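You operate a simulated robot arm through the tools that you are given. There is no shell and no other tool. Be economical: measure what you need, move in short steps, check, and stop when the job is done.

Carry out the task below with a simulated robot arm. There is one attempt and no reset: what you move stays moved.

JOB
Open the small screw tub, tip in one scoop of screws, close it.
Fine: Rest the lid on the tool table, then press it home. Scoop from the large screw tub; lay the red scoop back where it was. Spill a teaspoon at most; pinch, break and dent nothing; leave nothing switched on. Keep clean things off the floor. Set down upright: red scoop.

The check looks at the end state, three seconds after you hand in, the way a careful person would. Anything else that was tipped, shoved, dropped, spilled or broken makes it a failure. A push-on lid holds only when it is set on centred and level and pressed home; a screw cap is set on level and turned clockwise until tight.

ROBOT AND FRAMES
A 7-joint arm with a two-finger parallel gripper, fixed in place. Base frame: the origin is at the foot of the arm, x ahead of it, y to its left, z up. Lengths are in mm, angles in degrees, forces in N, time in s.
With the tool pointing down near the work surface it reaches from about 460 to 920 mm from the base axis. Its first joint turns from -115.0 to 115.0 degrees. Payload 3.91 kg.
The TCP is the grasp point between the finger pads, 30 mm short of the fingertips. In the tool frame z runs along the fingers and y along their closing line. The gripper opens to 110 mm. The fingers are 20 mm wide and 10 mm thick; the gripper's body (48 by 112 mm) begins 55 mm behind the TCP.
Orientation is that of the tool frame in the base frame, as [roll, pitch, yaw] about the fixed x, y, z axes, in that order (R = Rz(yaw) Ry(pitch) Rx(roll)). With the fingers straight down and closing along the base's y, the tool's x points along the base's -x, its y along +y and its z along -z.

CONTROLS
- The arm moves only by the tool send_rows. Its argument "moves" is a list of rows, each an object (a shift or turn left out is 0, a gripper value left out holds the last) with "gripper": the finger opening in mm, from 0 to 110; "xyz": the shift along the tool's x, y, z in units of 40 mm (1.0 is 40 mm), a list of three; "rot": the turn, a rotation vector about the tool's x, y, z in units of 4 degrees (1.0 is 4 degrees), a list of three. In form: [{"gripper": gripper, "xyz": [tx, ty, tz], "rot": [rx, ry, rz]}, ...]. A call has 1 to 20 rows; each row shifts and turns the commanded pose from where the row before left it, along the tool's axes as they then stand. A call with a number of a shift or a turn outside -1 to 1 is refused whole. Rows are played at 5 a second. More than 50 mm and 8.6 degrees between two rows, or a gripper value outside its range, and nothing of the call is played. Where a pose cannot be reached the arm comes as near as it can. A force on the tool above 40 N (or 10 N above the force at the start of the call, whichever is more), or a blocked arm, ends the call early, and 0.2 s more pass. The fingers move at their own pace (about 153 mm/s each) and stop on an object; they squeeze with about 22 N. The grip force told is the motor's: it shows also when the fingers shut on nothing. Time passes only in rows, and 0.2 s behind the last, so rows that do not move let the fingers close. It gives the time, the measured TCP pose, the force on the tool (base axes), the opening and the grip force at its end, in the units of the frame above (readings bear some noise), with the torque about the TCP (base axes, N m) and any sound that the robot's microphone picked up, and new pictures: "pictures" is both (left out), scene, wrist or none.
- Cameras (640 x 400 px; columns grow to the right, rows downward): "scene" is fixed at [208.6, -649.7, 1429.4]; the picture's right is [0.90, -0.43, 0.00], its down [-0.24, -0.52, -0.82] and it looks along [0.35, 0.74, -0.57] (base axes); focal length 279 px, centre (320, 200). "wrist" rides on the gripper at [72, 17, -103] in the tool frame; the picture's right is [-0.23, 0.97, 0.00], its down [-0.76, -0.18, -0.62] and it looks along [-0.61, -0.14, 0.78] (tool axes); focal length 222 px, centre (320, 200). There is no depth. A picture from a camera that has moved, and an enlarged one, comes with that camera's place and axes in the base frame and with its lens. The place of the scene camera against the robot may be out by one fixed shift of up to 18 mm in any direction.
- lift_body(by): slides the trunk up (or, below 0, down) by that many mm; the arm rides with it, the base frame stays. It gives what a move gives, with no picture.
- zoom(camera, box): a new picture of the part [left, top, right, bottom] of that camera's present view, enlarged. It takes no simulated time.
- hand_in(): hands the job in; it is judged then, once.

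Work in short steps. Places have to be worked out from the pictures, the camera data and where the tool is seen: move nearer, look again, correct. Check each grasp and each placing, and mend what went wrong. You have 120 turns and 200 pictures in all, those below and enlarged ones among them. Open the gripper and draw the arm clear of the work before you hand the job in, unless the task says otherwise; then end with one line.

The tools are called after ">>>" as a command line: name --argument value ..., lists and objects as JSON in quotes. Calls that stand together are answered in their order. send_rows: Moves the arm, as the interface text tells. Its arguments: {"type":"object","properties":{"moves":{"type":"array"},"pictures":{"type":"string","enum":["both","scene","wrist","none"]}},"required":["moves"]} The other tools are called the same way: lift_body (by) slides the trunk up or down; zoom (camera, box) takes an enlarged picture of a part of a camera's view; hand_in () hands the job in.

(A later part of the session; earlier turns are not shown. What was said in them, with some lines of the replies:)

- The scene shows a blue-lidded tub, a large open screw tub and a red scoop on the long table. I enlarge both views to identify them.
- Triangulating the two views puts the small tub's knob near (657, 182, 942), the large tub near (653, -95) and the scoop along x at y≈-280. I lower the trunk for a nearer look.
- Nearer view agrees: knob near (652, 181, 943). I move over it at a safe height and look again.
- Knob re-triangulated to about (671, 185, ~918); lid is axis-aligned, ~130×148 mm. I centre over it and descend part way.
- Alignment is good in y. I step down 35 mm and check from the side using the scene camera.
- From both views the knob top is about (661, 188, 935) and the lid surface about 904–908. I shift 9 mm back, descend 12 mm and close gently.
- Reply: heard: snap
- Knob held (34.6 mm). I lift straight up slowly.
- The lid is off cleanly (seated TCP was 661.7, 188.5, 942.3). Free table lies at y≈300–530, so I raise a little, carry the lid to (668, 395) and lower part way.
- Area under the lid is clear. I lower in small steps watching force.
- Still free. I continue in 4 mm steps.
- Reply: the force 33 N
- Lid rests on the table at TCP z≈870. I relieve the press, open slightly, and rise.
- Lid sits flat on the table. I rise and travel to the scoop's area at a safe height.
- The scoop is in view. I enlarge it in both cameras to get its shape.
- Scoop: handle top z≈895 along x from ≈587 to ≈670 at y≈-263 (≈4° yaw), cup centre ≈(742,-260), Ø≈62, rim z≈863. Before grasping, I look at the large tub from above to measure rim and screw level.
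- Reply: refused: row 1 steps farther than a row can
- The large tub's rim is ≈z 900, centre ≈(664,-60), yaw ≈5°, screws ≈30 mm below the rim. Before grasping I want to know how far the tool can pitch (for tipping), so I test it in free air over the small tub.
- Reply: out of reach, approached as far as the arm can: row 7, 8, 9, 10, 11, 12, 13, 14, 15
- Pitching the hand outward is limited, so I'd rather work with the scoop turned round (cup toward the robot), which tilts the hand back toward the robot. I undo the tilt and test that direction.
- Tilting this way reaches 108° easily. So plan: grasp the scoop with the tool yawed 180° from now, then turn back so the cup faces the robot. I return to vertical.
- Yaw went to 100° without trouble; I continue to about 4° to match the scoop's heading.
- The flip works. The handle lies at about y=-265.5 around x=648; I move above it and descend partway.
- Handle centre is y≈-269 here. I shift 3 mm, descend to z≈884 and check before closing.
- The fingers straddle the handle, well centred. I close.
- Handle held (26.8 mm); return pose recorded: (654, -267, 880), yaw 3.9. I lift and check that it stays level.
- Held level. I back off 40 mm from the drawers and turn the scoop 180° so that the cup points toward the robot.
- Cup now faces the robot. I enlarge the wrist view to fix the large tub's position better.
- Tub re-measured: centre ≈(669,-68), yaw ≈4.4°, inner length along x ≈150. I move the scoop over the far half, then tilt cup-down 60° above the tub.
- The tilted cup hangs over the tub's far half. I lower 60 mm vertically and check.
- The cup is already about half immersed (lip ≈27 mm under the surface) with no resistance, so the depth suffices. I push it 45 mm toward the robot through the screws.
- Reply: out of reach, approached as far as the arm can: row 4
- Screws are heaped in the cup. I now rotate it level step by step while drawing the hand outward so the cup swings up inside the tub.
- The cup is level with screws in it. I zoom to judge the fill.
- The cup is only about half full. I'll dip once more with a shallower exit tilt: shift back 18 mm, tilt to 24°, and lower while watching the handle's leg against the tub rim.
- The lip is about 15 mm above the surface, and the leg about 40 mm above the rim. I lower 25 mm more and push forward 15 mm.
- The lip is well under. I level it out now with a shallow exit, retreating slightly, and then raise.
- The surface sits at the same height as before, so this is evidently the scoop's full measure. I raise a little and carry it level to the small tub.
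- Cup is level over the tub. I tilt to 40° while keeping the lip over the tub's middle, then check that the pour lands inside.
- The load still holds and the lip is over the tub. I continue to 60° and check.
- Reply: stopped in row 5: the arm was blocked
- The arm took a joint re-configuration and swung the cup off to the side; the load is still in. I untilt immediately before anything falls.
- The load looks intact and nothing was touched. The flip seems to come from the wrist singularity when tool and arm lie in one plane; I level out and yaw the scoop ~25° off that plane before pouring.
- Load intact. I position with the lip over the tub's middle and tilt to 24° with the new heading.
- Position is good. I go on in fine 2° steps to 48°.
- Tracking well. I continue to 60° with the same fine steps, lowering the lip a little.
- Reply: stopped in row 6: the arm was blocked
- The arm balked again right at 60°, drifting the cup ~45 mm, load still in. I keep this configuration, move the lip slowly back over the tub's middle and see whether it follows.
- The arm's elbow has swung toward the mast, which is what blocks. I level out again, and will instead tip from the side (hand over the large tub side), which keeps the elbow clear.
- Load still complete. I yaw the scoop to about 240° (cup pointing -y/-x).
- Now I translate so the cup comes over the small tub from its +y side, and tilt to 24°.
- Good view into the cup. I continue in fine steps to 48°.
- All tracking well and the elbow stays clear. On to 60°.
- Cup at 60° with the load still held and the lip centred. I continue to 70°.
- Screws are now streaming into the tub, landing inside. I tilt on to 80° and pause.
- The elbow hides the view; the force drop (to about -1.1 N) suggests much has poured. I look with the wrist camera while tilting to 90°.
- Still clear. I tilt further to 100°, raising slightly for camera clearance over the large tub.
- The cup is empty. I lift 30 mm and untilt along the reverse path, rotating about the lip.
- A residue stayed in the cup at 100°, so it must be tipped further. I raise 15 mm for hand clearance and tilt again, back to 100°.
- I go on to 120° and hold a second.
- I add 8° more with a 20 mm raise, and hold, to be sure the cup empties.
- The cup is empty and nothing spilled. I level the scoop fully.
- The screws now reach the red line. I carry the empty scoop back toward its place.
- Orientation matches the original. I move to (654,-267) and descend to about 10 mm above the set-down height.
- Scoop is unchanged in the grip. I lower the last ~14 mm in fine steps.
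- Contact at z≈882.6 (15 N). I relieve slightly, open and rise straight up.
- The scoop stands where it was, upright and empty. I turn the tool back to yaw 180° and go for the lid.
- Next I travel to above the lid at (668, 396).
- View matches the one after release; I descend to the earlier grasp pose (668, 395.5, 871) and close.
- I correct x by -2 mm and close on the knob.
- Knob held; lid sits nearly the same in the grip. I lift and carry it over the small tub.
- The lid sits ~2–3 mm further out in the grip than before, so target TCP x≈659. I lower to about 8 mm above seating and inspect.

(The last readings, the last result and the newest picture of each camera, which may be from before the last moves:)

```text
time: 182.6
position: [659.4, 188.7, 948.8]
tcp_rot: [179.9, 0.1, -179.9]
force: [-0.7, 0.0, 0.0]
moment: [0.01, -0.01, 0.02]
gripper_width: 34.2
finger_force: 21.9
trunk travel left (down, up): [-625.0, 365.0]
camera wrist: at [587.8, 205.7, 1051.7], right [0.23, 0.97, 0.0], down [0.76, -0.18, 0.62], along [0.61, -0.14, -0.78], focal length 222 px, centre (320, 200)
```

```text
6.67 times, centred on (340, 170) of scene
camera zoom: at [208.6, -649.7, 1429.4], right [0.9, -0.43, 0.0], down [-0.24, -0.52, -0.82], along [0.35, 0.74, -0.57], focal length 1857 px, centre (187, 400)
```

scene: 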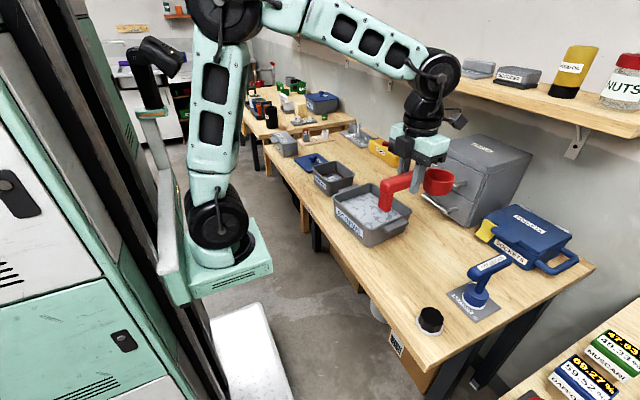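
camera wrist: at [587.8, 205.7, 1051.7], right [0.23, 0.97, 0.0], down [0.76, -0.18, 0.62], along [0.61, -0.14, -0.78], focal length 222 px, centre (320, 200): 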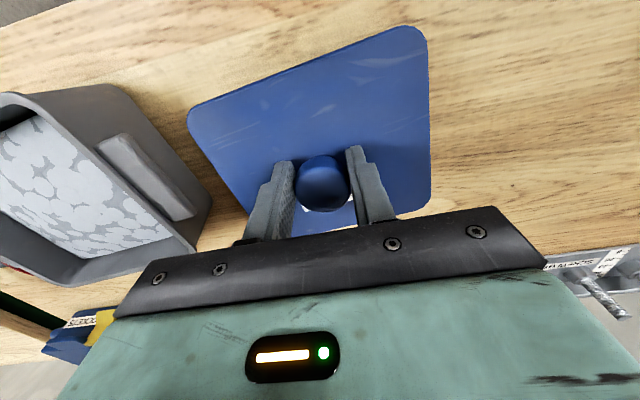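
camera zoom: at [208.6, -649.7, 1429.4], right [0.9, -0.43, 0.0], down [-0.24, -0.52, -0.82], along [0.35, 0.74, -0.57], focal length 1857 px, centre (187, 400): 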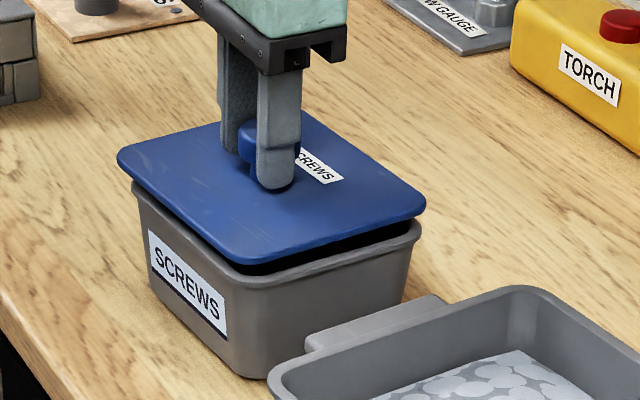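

I zoom closer to compare lid and rim corners.

>>> zoom --camera "scene" --box '[313, 152, 343, 184]'

>>> zoom --camera "scene" --box '[328, 158, 358, 184]'

```text
12.50 times, centred on (328, 168) of scene
camera zoom: at [208.6, -649.7, 1429.4], right [0.9, -0.43, 0.0], down [-0.24, -0.52, -0.82], along [0.35, 0.74, -0.57], focal length 3482 px, centre (220, 600)
```

zoom: 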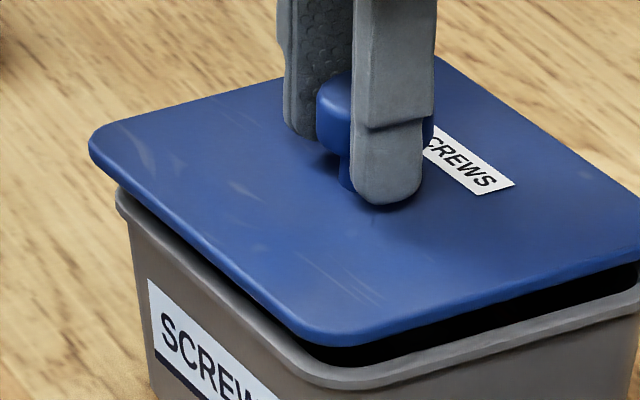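

```text
15.38 times, centred on (343, 171) of scene
camera zoom: at [208.6, -649.7, 1429.4], right [0.9, -0.43, 0.0], down [-0.24, -0.52, -0.82], along [0.35, 0.74, -0.57], focal length 4286 px, centre (-34, 646)
```

zoom: 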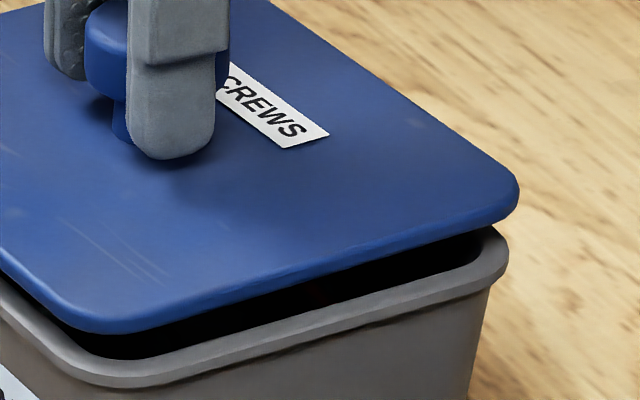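

Comparing overhangs with the originally seated lid, it must go about 3 mm further in +x. I correct and lower until touch.

>>> send_rows --moves '[{"xyz": [-0.08, 0, 0]}, {}, {"xyz": [0, 0, 0.06]}, {}]' --pictures "none"

>>> zoom --camera "scene" --box '[313, 152, 343, 184]'

>>> zoom --camera "scene" --box '[328, 158, 368, 184]'

```text
time: 183.6
position: [661.4, 189.9, 945.9]
tcp_rot: [179.8, 0.1, -180.0]
force: [-0.5, -0.3, -0.6]
moment: [-0.03, 0.0, 0.02]
gripper_width: 34.3
finger_force: 21.8
trunk travel left (down, up): [-625.0, 365.0]
```

```text
12.50 times, centred on (328, 168) of scene
camera zoom: at [208.6, -649.7, 1429.4], right [0.9, -0.43, 0.0], down [-0.24, -0.52, -0.82], along [0.35, 0.74, -0.57], focal length 3482 px, centre (220, 600)
```

zoom: 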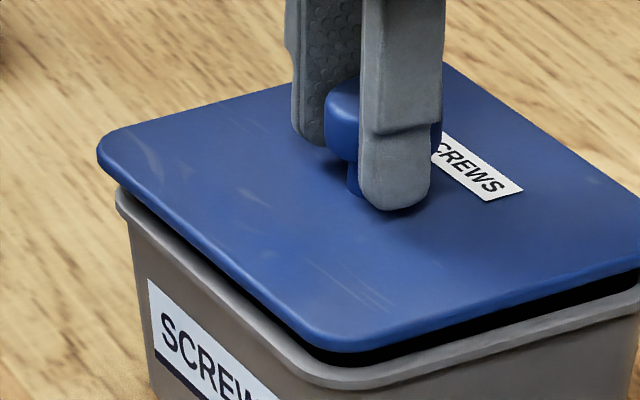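

```text
15.38 times, centred on (348, 171) of scene
camera zoom: at [208.6, -649.7, 1429.4], right [0.9, -0.43, 0.0], down [-0.24, -0.52, -0.82], along [0.35, 0.74, -0.57], focal length 4286 px, centre (-111, 646)
```

zoom: 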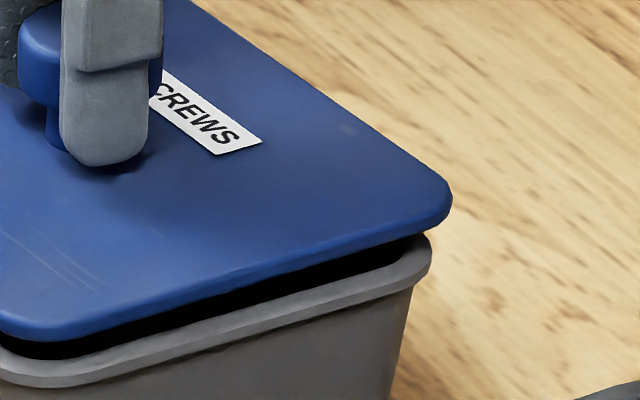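

The overhang is now equal on both sides. I lower onto the rim and press in small steps.

>>> send_rows --moves '[{"xyz": [0, 0, 0.06]}, {"xyz": [0, 0, 0.06]}, {"xyz": [0, 0, 0.05]}, {}]' --pictures "none"

>>> zoom --camera "scene" --box '[310, 148, 366, 188]'

```text
time: 184.6
position: [663.0, 187.9, 939.0]
tcp_rot: [179.8, 0.2, -179.9]
force: [-0.5, -2.0, -0.9]
moment: [-0.14, 0.09, -0.14]
gripper_width: 34.4
finger_force: 22.3
trunk travel left (down, up): [-625.0, 365.0]
```

```text
10.00 times, centred on (338, 168) of scene
camera zoom: at [208.6, -649.7, 1429.4], right [0.9, -0.43, 0.0], down [-0.24, -0.52, -0.82], along [0.35, 0.74, -0.57], focal length 2786 px, centre (140, 520)
```

zoom: 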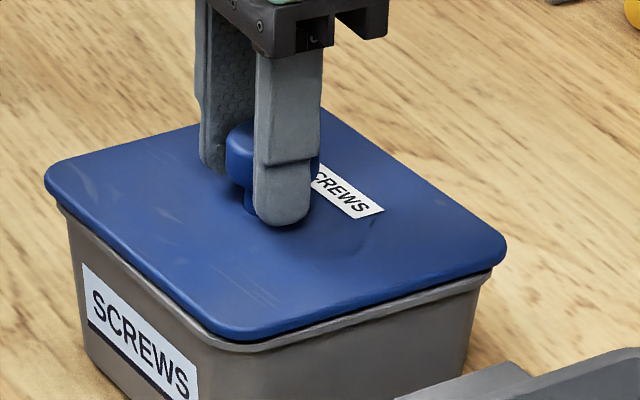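

Nearly seated with only light contact. I keep pressing in 2 mm steps.

>>> send_rows --moves '[{"xyz": [0, 0, 0.05]}, {"xyz": [0, 0, 0.05]}, {"xyz": [0, 0, 0.05]}, {}]' --pictures "none"

>>> zoom --camera "scene" --box '[310, 148, 366, 188]'

```text
time: 185.6
position: [663.2, 188.6, 936.2]
tcp_rot: [179.7, 0.3, -180.0]
force: [-2.7, -6.9, 19.6]
moment: [-0.57, -0.08, -0.14]
gripper_width: 34.4
finger_force: 21.8
trunk travel left (down, up): [-625.0, 365.0]
heard: snap
```

```text
10.00 times, centred on (338, 168) of scene
camera zoom: at [208.6, -649.7, 1429.4], right [0.9, -0.43, 0.0], down [-0.24, -0.52, -0.82], along [0.35, 0.74, -0.57], focal length 2786 px, centre (140, 520)
```

zoom: 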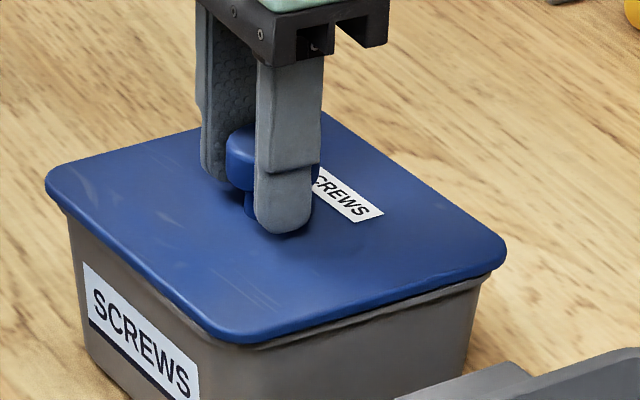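

A snap was heard. I press a little more to be sure it's home all round.

>>> send_rows --moves '[{"xyz": [0, 0, 0.04]}, {"xyz": [0, 0, 0.04]}, {}]' --pictures "none"

>>> zoom --camera "scene" --box '[310, 148, 366, 188]'

```text
time: 186.2
position: [663.0, 189.0, 935.8]
tcp_rot: [179.8, 0.4, 179.8]
force: [-10.9, -5.7, 17.1]
moment: [-0.85, 0.09, -0.25]
gripper_width: 34.5
finger_force: 22.1
trunk travel left (down, up): [-625.0, 365.0]
stopped in row 2: the force on the tool passed its limit at 43 N (the readings are from after the stop); the commanded pose is now the measured one
```

```text
10.00 times, centred on (338, 168) of scene
camera zoom: at [208.6, -649.7, 1429.4], right [0.9, -0.43, 0.0], down [-0.24, -0.52, -0.82], along [0.35, 0.74, -0.57], focal length 2786 px, centre (140, 520)
```

zoom: 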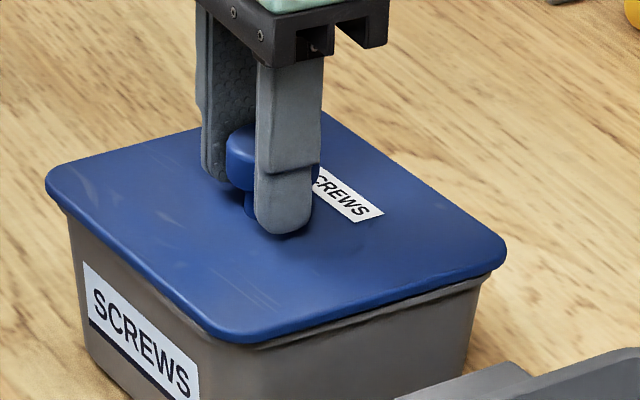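

Pressed at 43 N with no further travel: it's home. I relieve, release the knob, and rise.

>>> send_rows --moves '[{"xyz": [0, 0, -0.03]}, {"gripper": 55}, {"gripper": 75}, {}, {"xyz": [0, 0, -0.7]}, {"xyz": [0, 0, -1]}, {"xyz": [0, 0, -1], "gripper": 100}, {"xyz": [0, 0, -1]}, {}]' --pictures "both"

>>> zoom --camera "scene" --box '[310, 148, 366, 188]'

```text
time: 188.2
position: [662.3, 189.3, 1084.0]
tcp_rot: [179.7, 0.4, 179.9]
force: [-0.3, 1.1, 0.1]
moment: [0.02, -0.01, -0.01]
gripper_width: 99.8
finger_force: 0.2
trunk travel left (down, up): [-625.0, 365.0]
camera wrist: at [590.5, 204.5, 1186.1], right [0.23, 0.97, 0.01], down [0.76, -0.18, 0.63], along [0.61, -0.14, -0.78], focal length 222 px, centre (320, 200)
```

scene: 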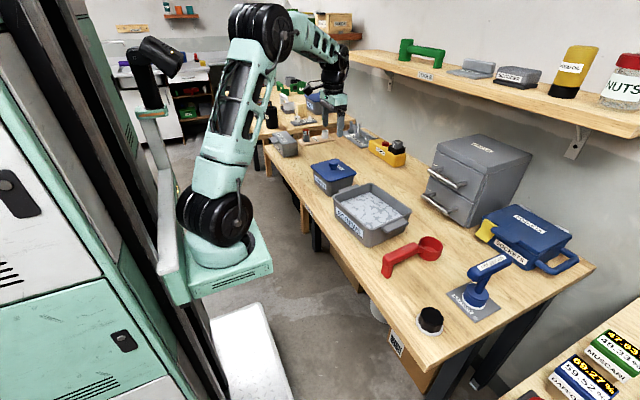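
wrist: 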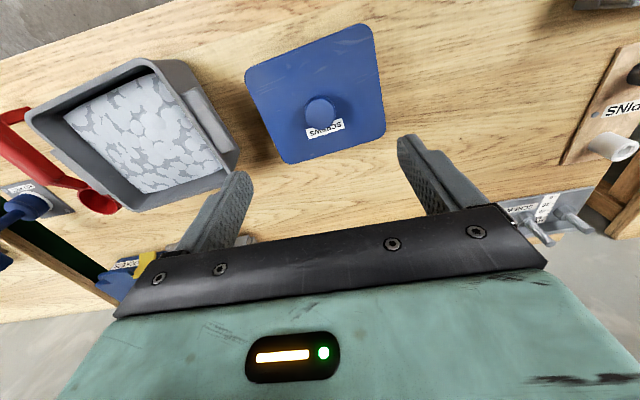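

```text
10.00 times, centred on (338, 168) of scene
camera zoom: at [208.6, -649.7, 1429.4], right [0.9, -0.43, 0.0], down [-0.24, -0.52, -0.82], along [0.35, 0.74, -0.57], focal length 2786 px, centre (140, 520)
```

zoom: 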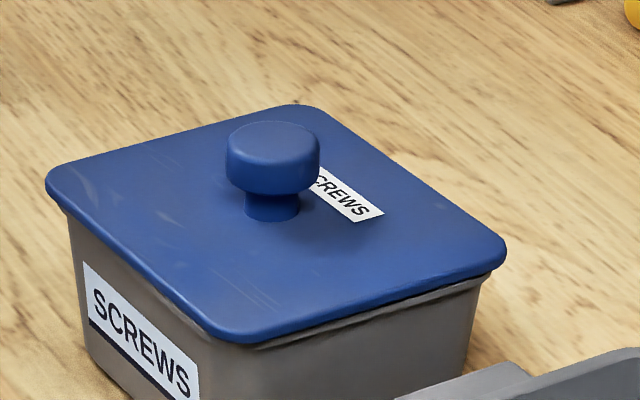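

The lid is on; a thin dark line shows beneath its -y edge, so I look closer.

>>> zoom --camera "scene" --box '[330, 165, 364, 187]'

>>> zoom --camera "scene" --box '[310, 160, 344, 184]'

```text
16.00 times, centred on (347, 176) of scene
camera zoom: at [208.6, -649.7, 1429.4], right [0.9, -0.43, 0.0], down [-0.24, -0.52, -0.82], along [0.35, 0.74, -0.57], focal length 4457 px, centre (-112, 584)
```

zoom: 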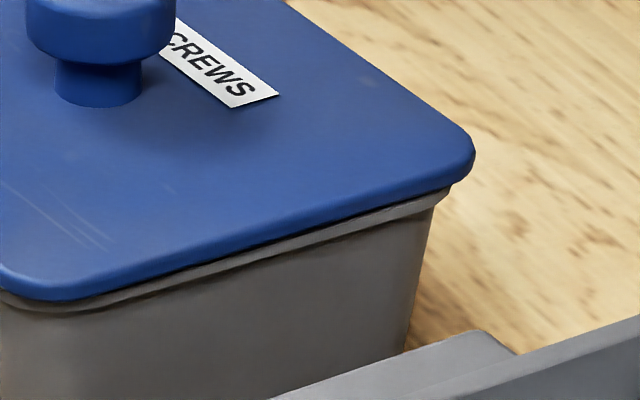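

```text
16.00 times, centred on (327, 172) of scene
camera zoom: at [208.6, -649.7, 1429.4], right [0.9, -0.43, 0.0], down [-0.24, -0.52, -0.82], along [0.35, 0.74, -0.57], focal length 4457 px, centre (208, 648)
```

zoom: 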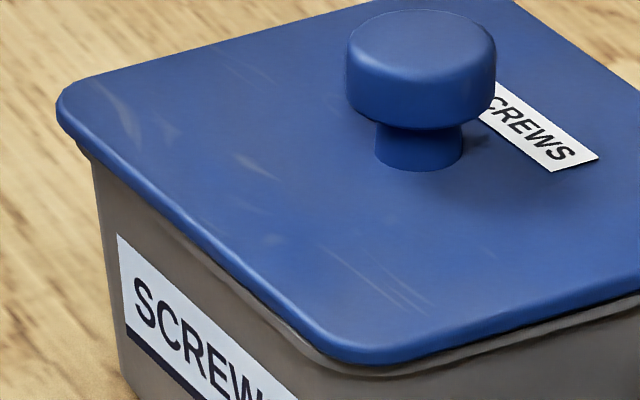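

Slight rim visibility at the right corner; to be certain it's level and home, I press straight down on the knob with closed fingers.

>>> send_rows --moves '[{"gripper": 0, "xyz": [0, 0, 0.5]}, {"xyz": [0, 0, 0.9]}, {"xyz": [0, 0, 0.9]}, {"xyz": [0, 0, 0.2]}, {}]' --pictures "none"

>>> send_rows --moves '[{"xyz": [0, 0, 0.08]}, {"xyz": [0, 0, 0.08]}, {"xyz": [0, 0, 0.08]}, {"xyz": [0, 0, 0.06]}, {"xyz": [0, 0, 0.06]}, {"xyz": [0, 0, 0.06]}, {"xyz": [0, 0, 0.06]}, {"xyz": [0, 0, 0.06]}, {"xyz": [0, 0, 0.06]}]' --pictures "none"

>>> zoom --camera "scene" --box '[310, 148, 366, 188]'

```text
time: 189.4
position: [664.8, 187.6, 982.3]
tcp_rot: [179.7, 0.4, 180.0]
force: [0.4, 0.1, 0.4]
moment: [0.01, 0.02, 0.01]
gripper_width: 0.1
finger_force: 22.6
trunk travel left (down, up): [-625.0, 365.0]
```

```text
time: 191.4
position: [662.9, 189.0, 960.6]
tcp_rot: [179.7, 0.5, 180.0]
force: [-1.1, -1.6, 8.6]
moment: [-0.02, 0.17, -0.02]
gripper_width: 0.1
finger_force: 21.7
trunk travel left (down, up): [-625.0, 365.0]
```

```text
10.00 times, centred on (338, 168) of scene
camera zoom: at [208.6, -649.7, 1429.4], right [0.9, -0.43, 0.0], down [-0.24, -0.52, -0.82], along [0.35, 0.74, -0.57], focal length 2786 px, centre (140, 520)
```

zoom: 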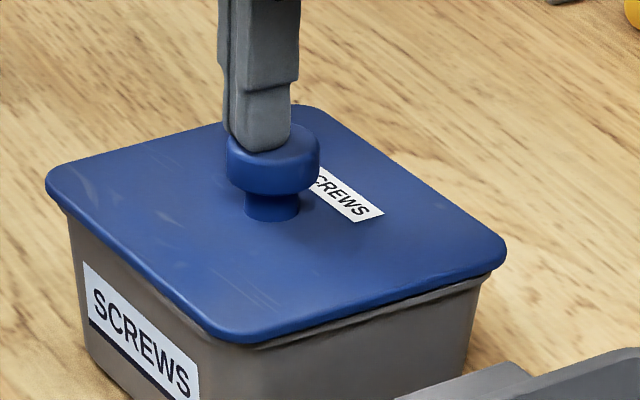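

Contact with the knob at z≈960. I press on to about 35–40 N.

>>> send_rows --moves '[{"xyz": [0, 0, 0.04]}, {"xyz": [0, 0, 0.04]}, {"xyz": [0, 0, 0.04]}, {"xyz": [0, 0, 0.03]}, {}]' --pictures "none"

>>> zoom --camera "scene" --box '[310, 148, 366, 188]'

```text
time: 192.1
position: [662.4, 189.3, 961.6]
tcp_rot: [179.6, 0.8, 179.9]
force: [-7.6, -5.5, 19.3]
moment: [-0.2, 0.38, 0.04]
gripper_width: 0.0
finger_force: 21.4
trunk travel left (down, up): [-625.0, 365.0]
stopped in row 3: the force on the tool passed its limit at 43 N (the readings are from after the stop); the commanded pose is now the measured one
```

```text
10.00 times, centred on (338, 168) of scene
camera zoom: at [208.6, -649.7, 1429.4], right [0.9, -0.43, 0.0], down [-0.24, -0.52, -0.82], along [0.35, 0.74, -0.57], focal length 2786 px, centre (140, 520)
```

zoom: 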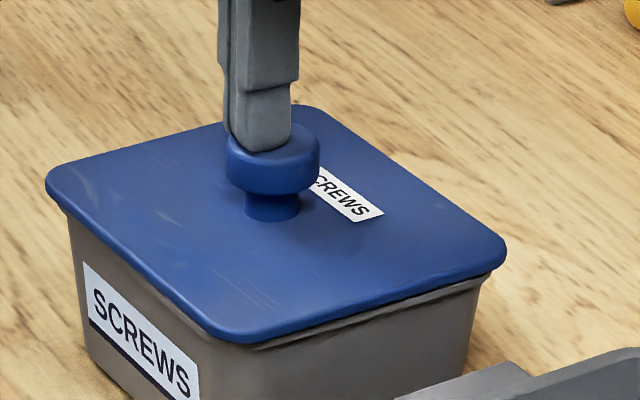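

No further give under 43 N, so the lid is fully home. I rise, open the gripper and withdraw, then check the whole scene.

>>> send_rows --moves '[{"xyz": [0, 0, -0.5]}, {"xyz": [0, 0, -1]}, {"xyz": [0.5, -0.3, -1], "gripper": 100}, {"xyz": [0.9, -0.5, -0.5]}, {"xyz": [0.9, -0.5, -0.5]}, {"xyz": [0.9, -0.5, -0.5]}, {"xyz": [0.8, -0.5, -0.5]}, {}]' --pictures "both"

>>> zoom --camera "scene" --box '[270, 120, 480, 290]'

```text
time: 193.9
position: [500.1, 93.5, 1137.1]
tcp_rot: [179.5, 0.6, 179.9]
force: [0.0, -0.5, 0.2]
moment: [-0.03, -0.02, -0.03]
gripper_width: 100.0
finger_force: 0.2
trunk travel left (down, up): [-625.0, 365.0]
camera wrist: at [428.3, 108.8, 1239.1], right [0.23, 0.97, 0.01], down [0.75, -0.18, 0.63], along [0.62, -0.14, -0.78], focal length 222 px, centre (320, 200)
```

scene: 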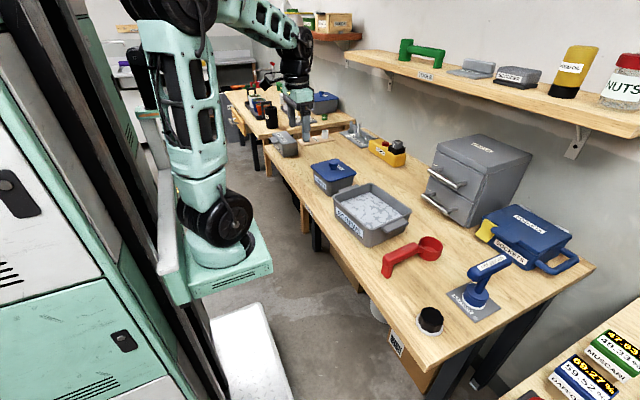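
wrist: 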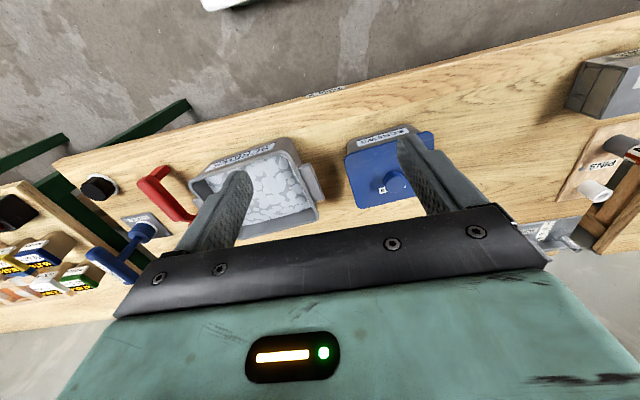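

```text
2.35 times, centred on (375, 205) of scene
camera zoom: at [208.6, -649.7, 1429.4], right [0.9, -0.43, 0.0], down [-0.24, -0.52, -0.82], along [0.35, 0.74, -0.57], focal length 656 px, centre (191, 188)
```

zoom: 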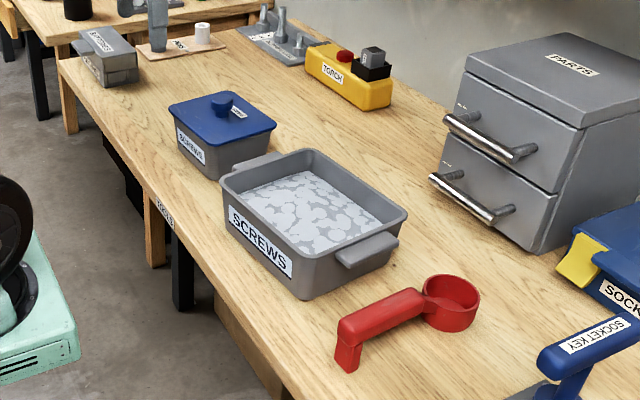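

Everything is in place: the small tub is closed, the scoop is back upright, there is no visible spill, and the arm is clear with the gripper open. I hand in.

>>> hand_in

```text
The job is handed in.
```

The small screw tub has one scoop of screws in it and its lid is pressed home. The red scoop is back upright, within a few millimetres of where it was, and no spill shows in the final pictures.
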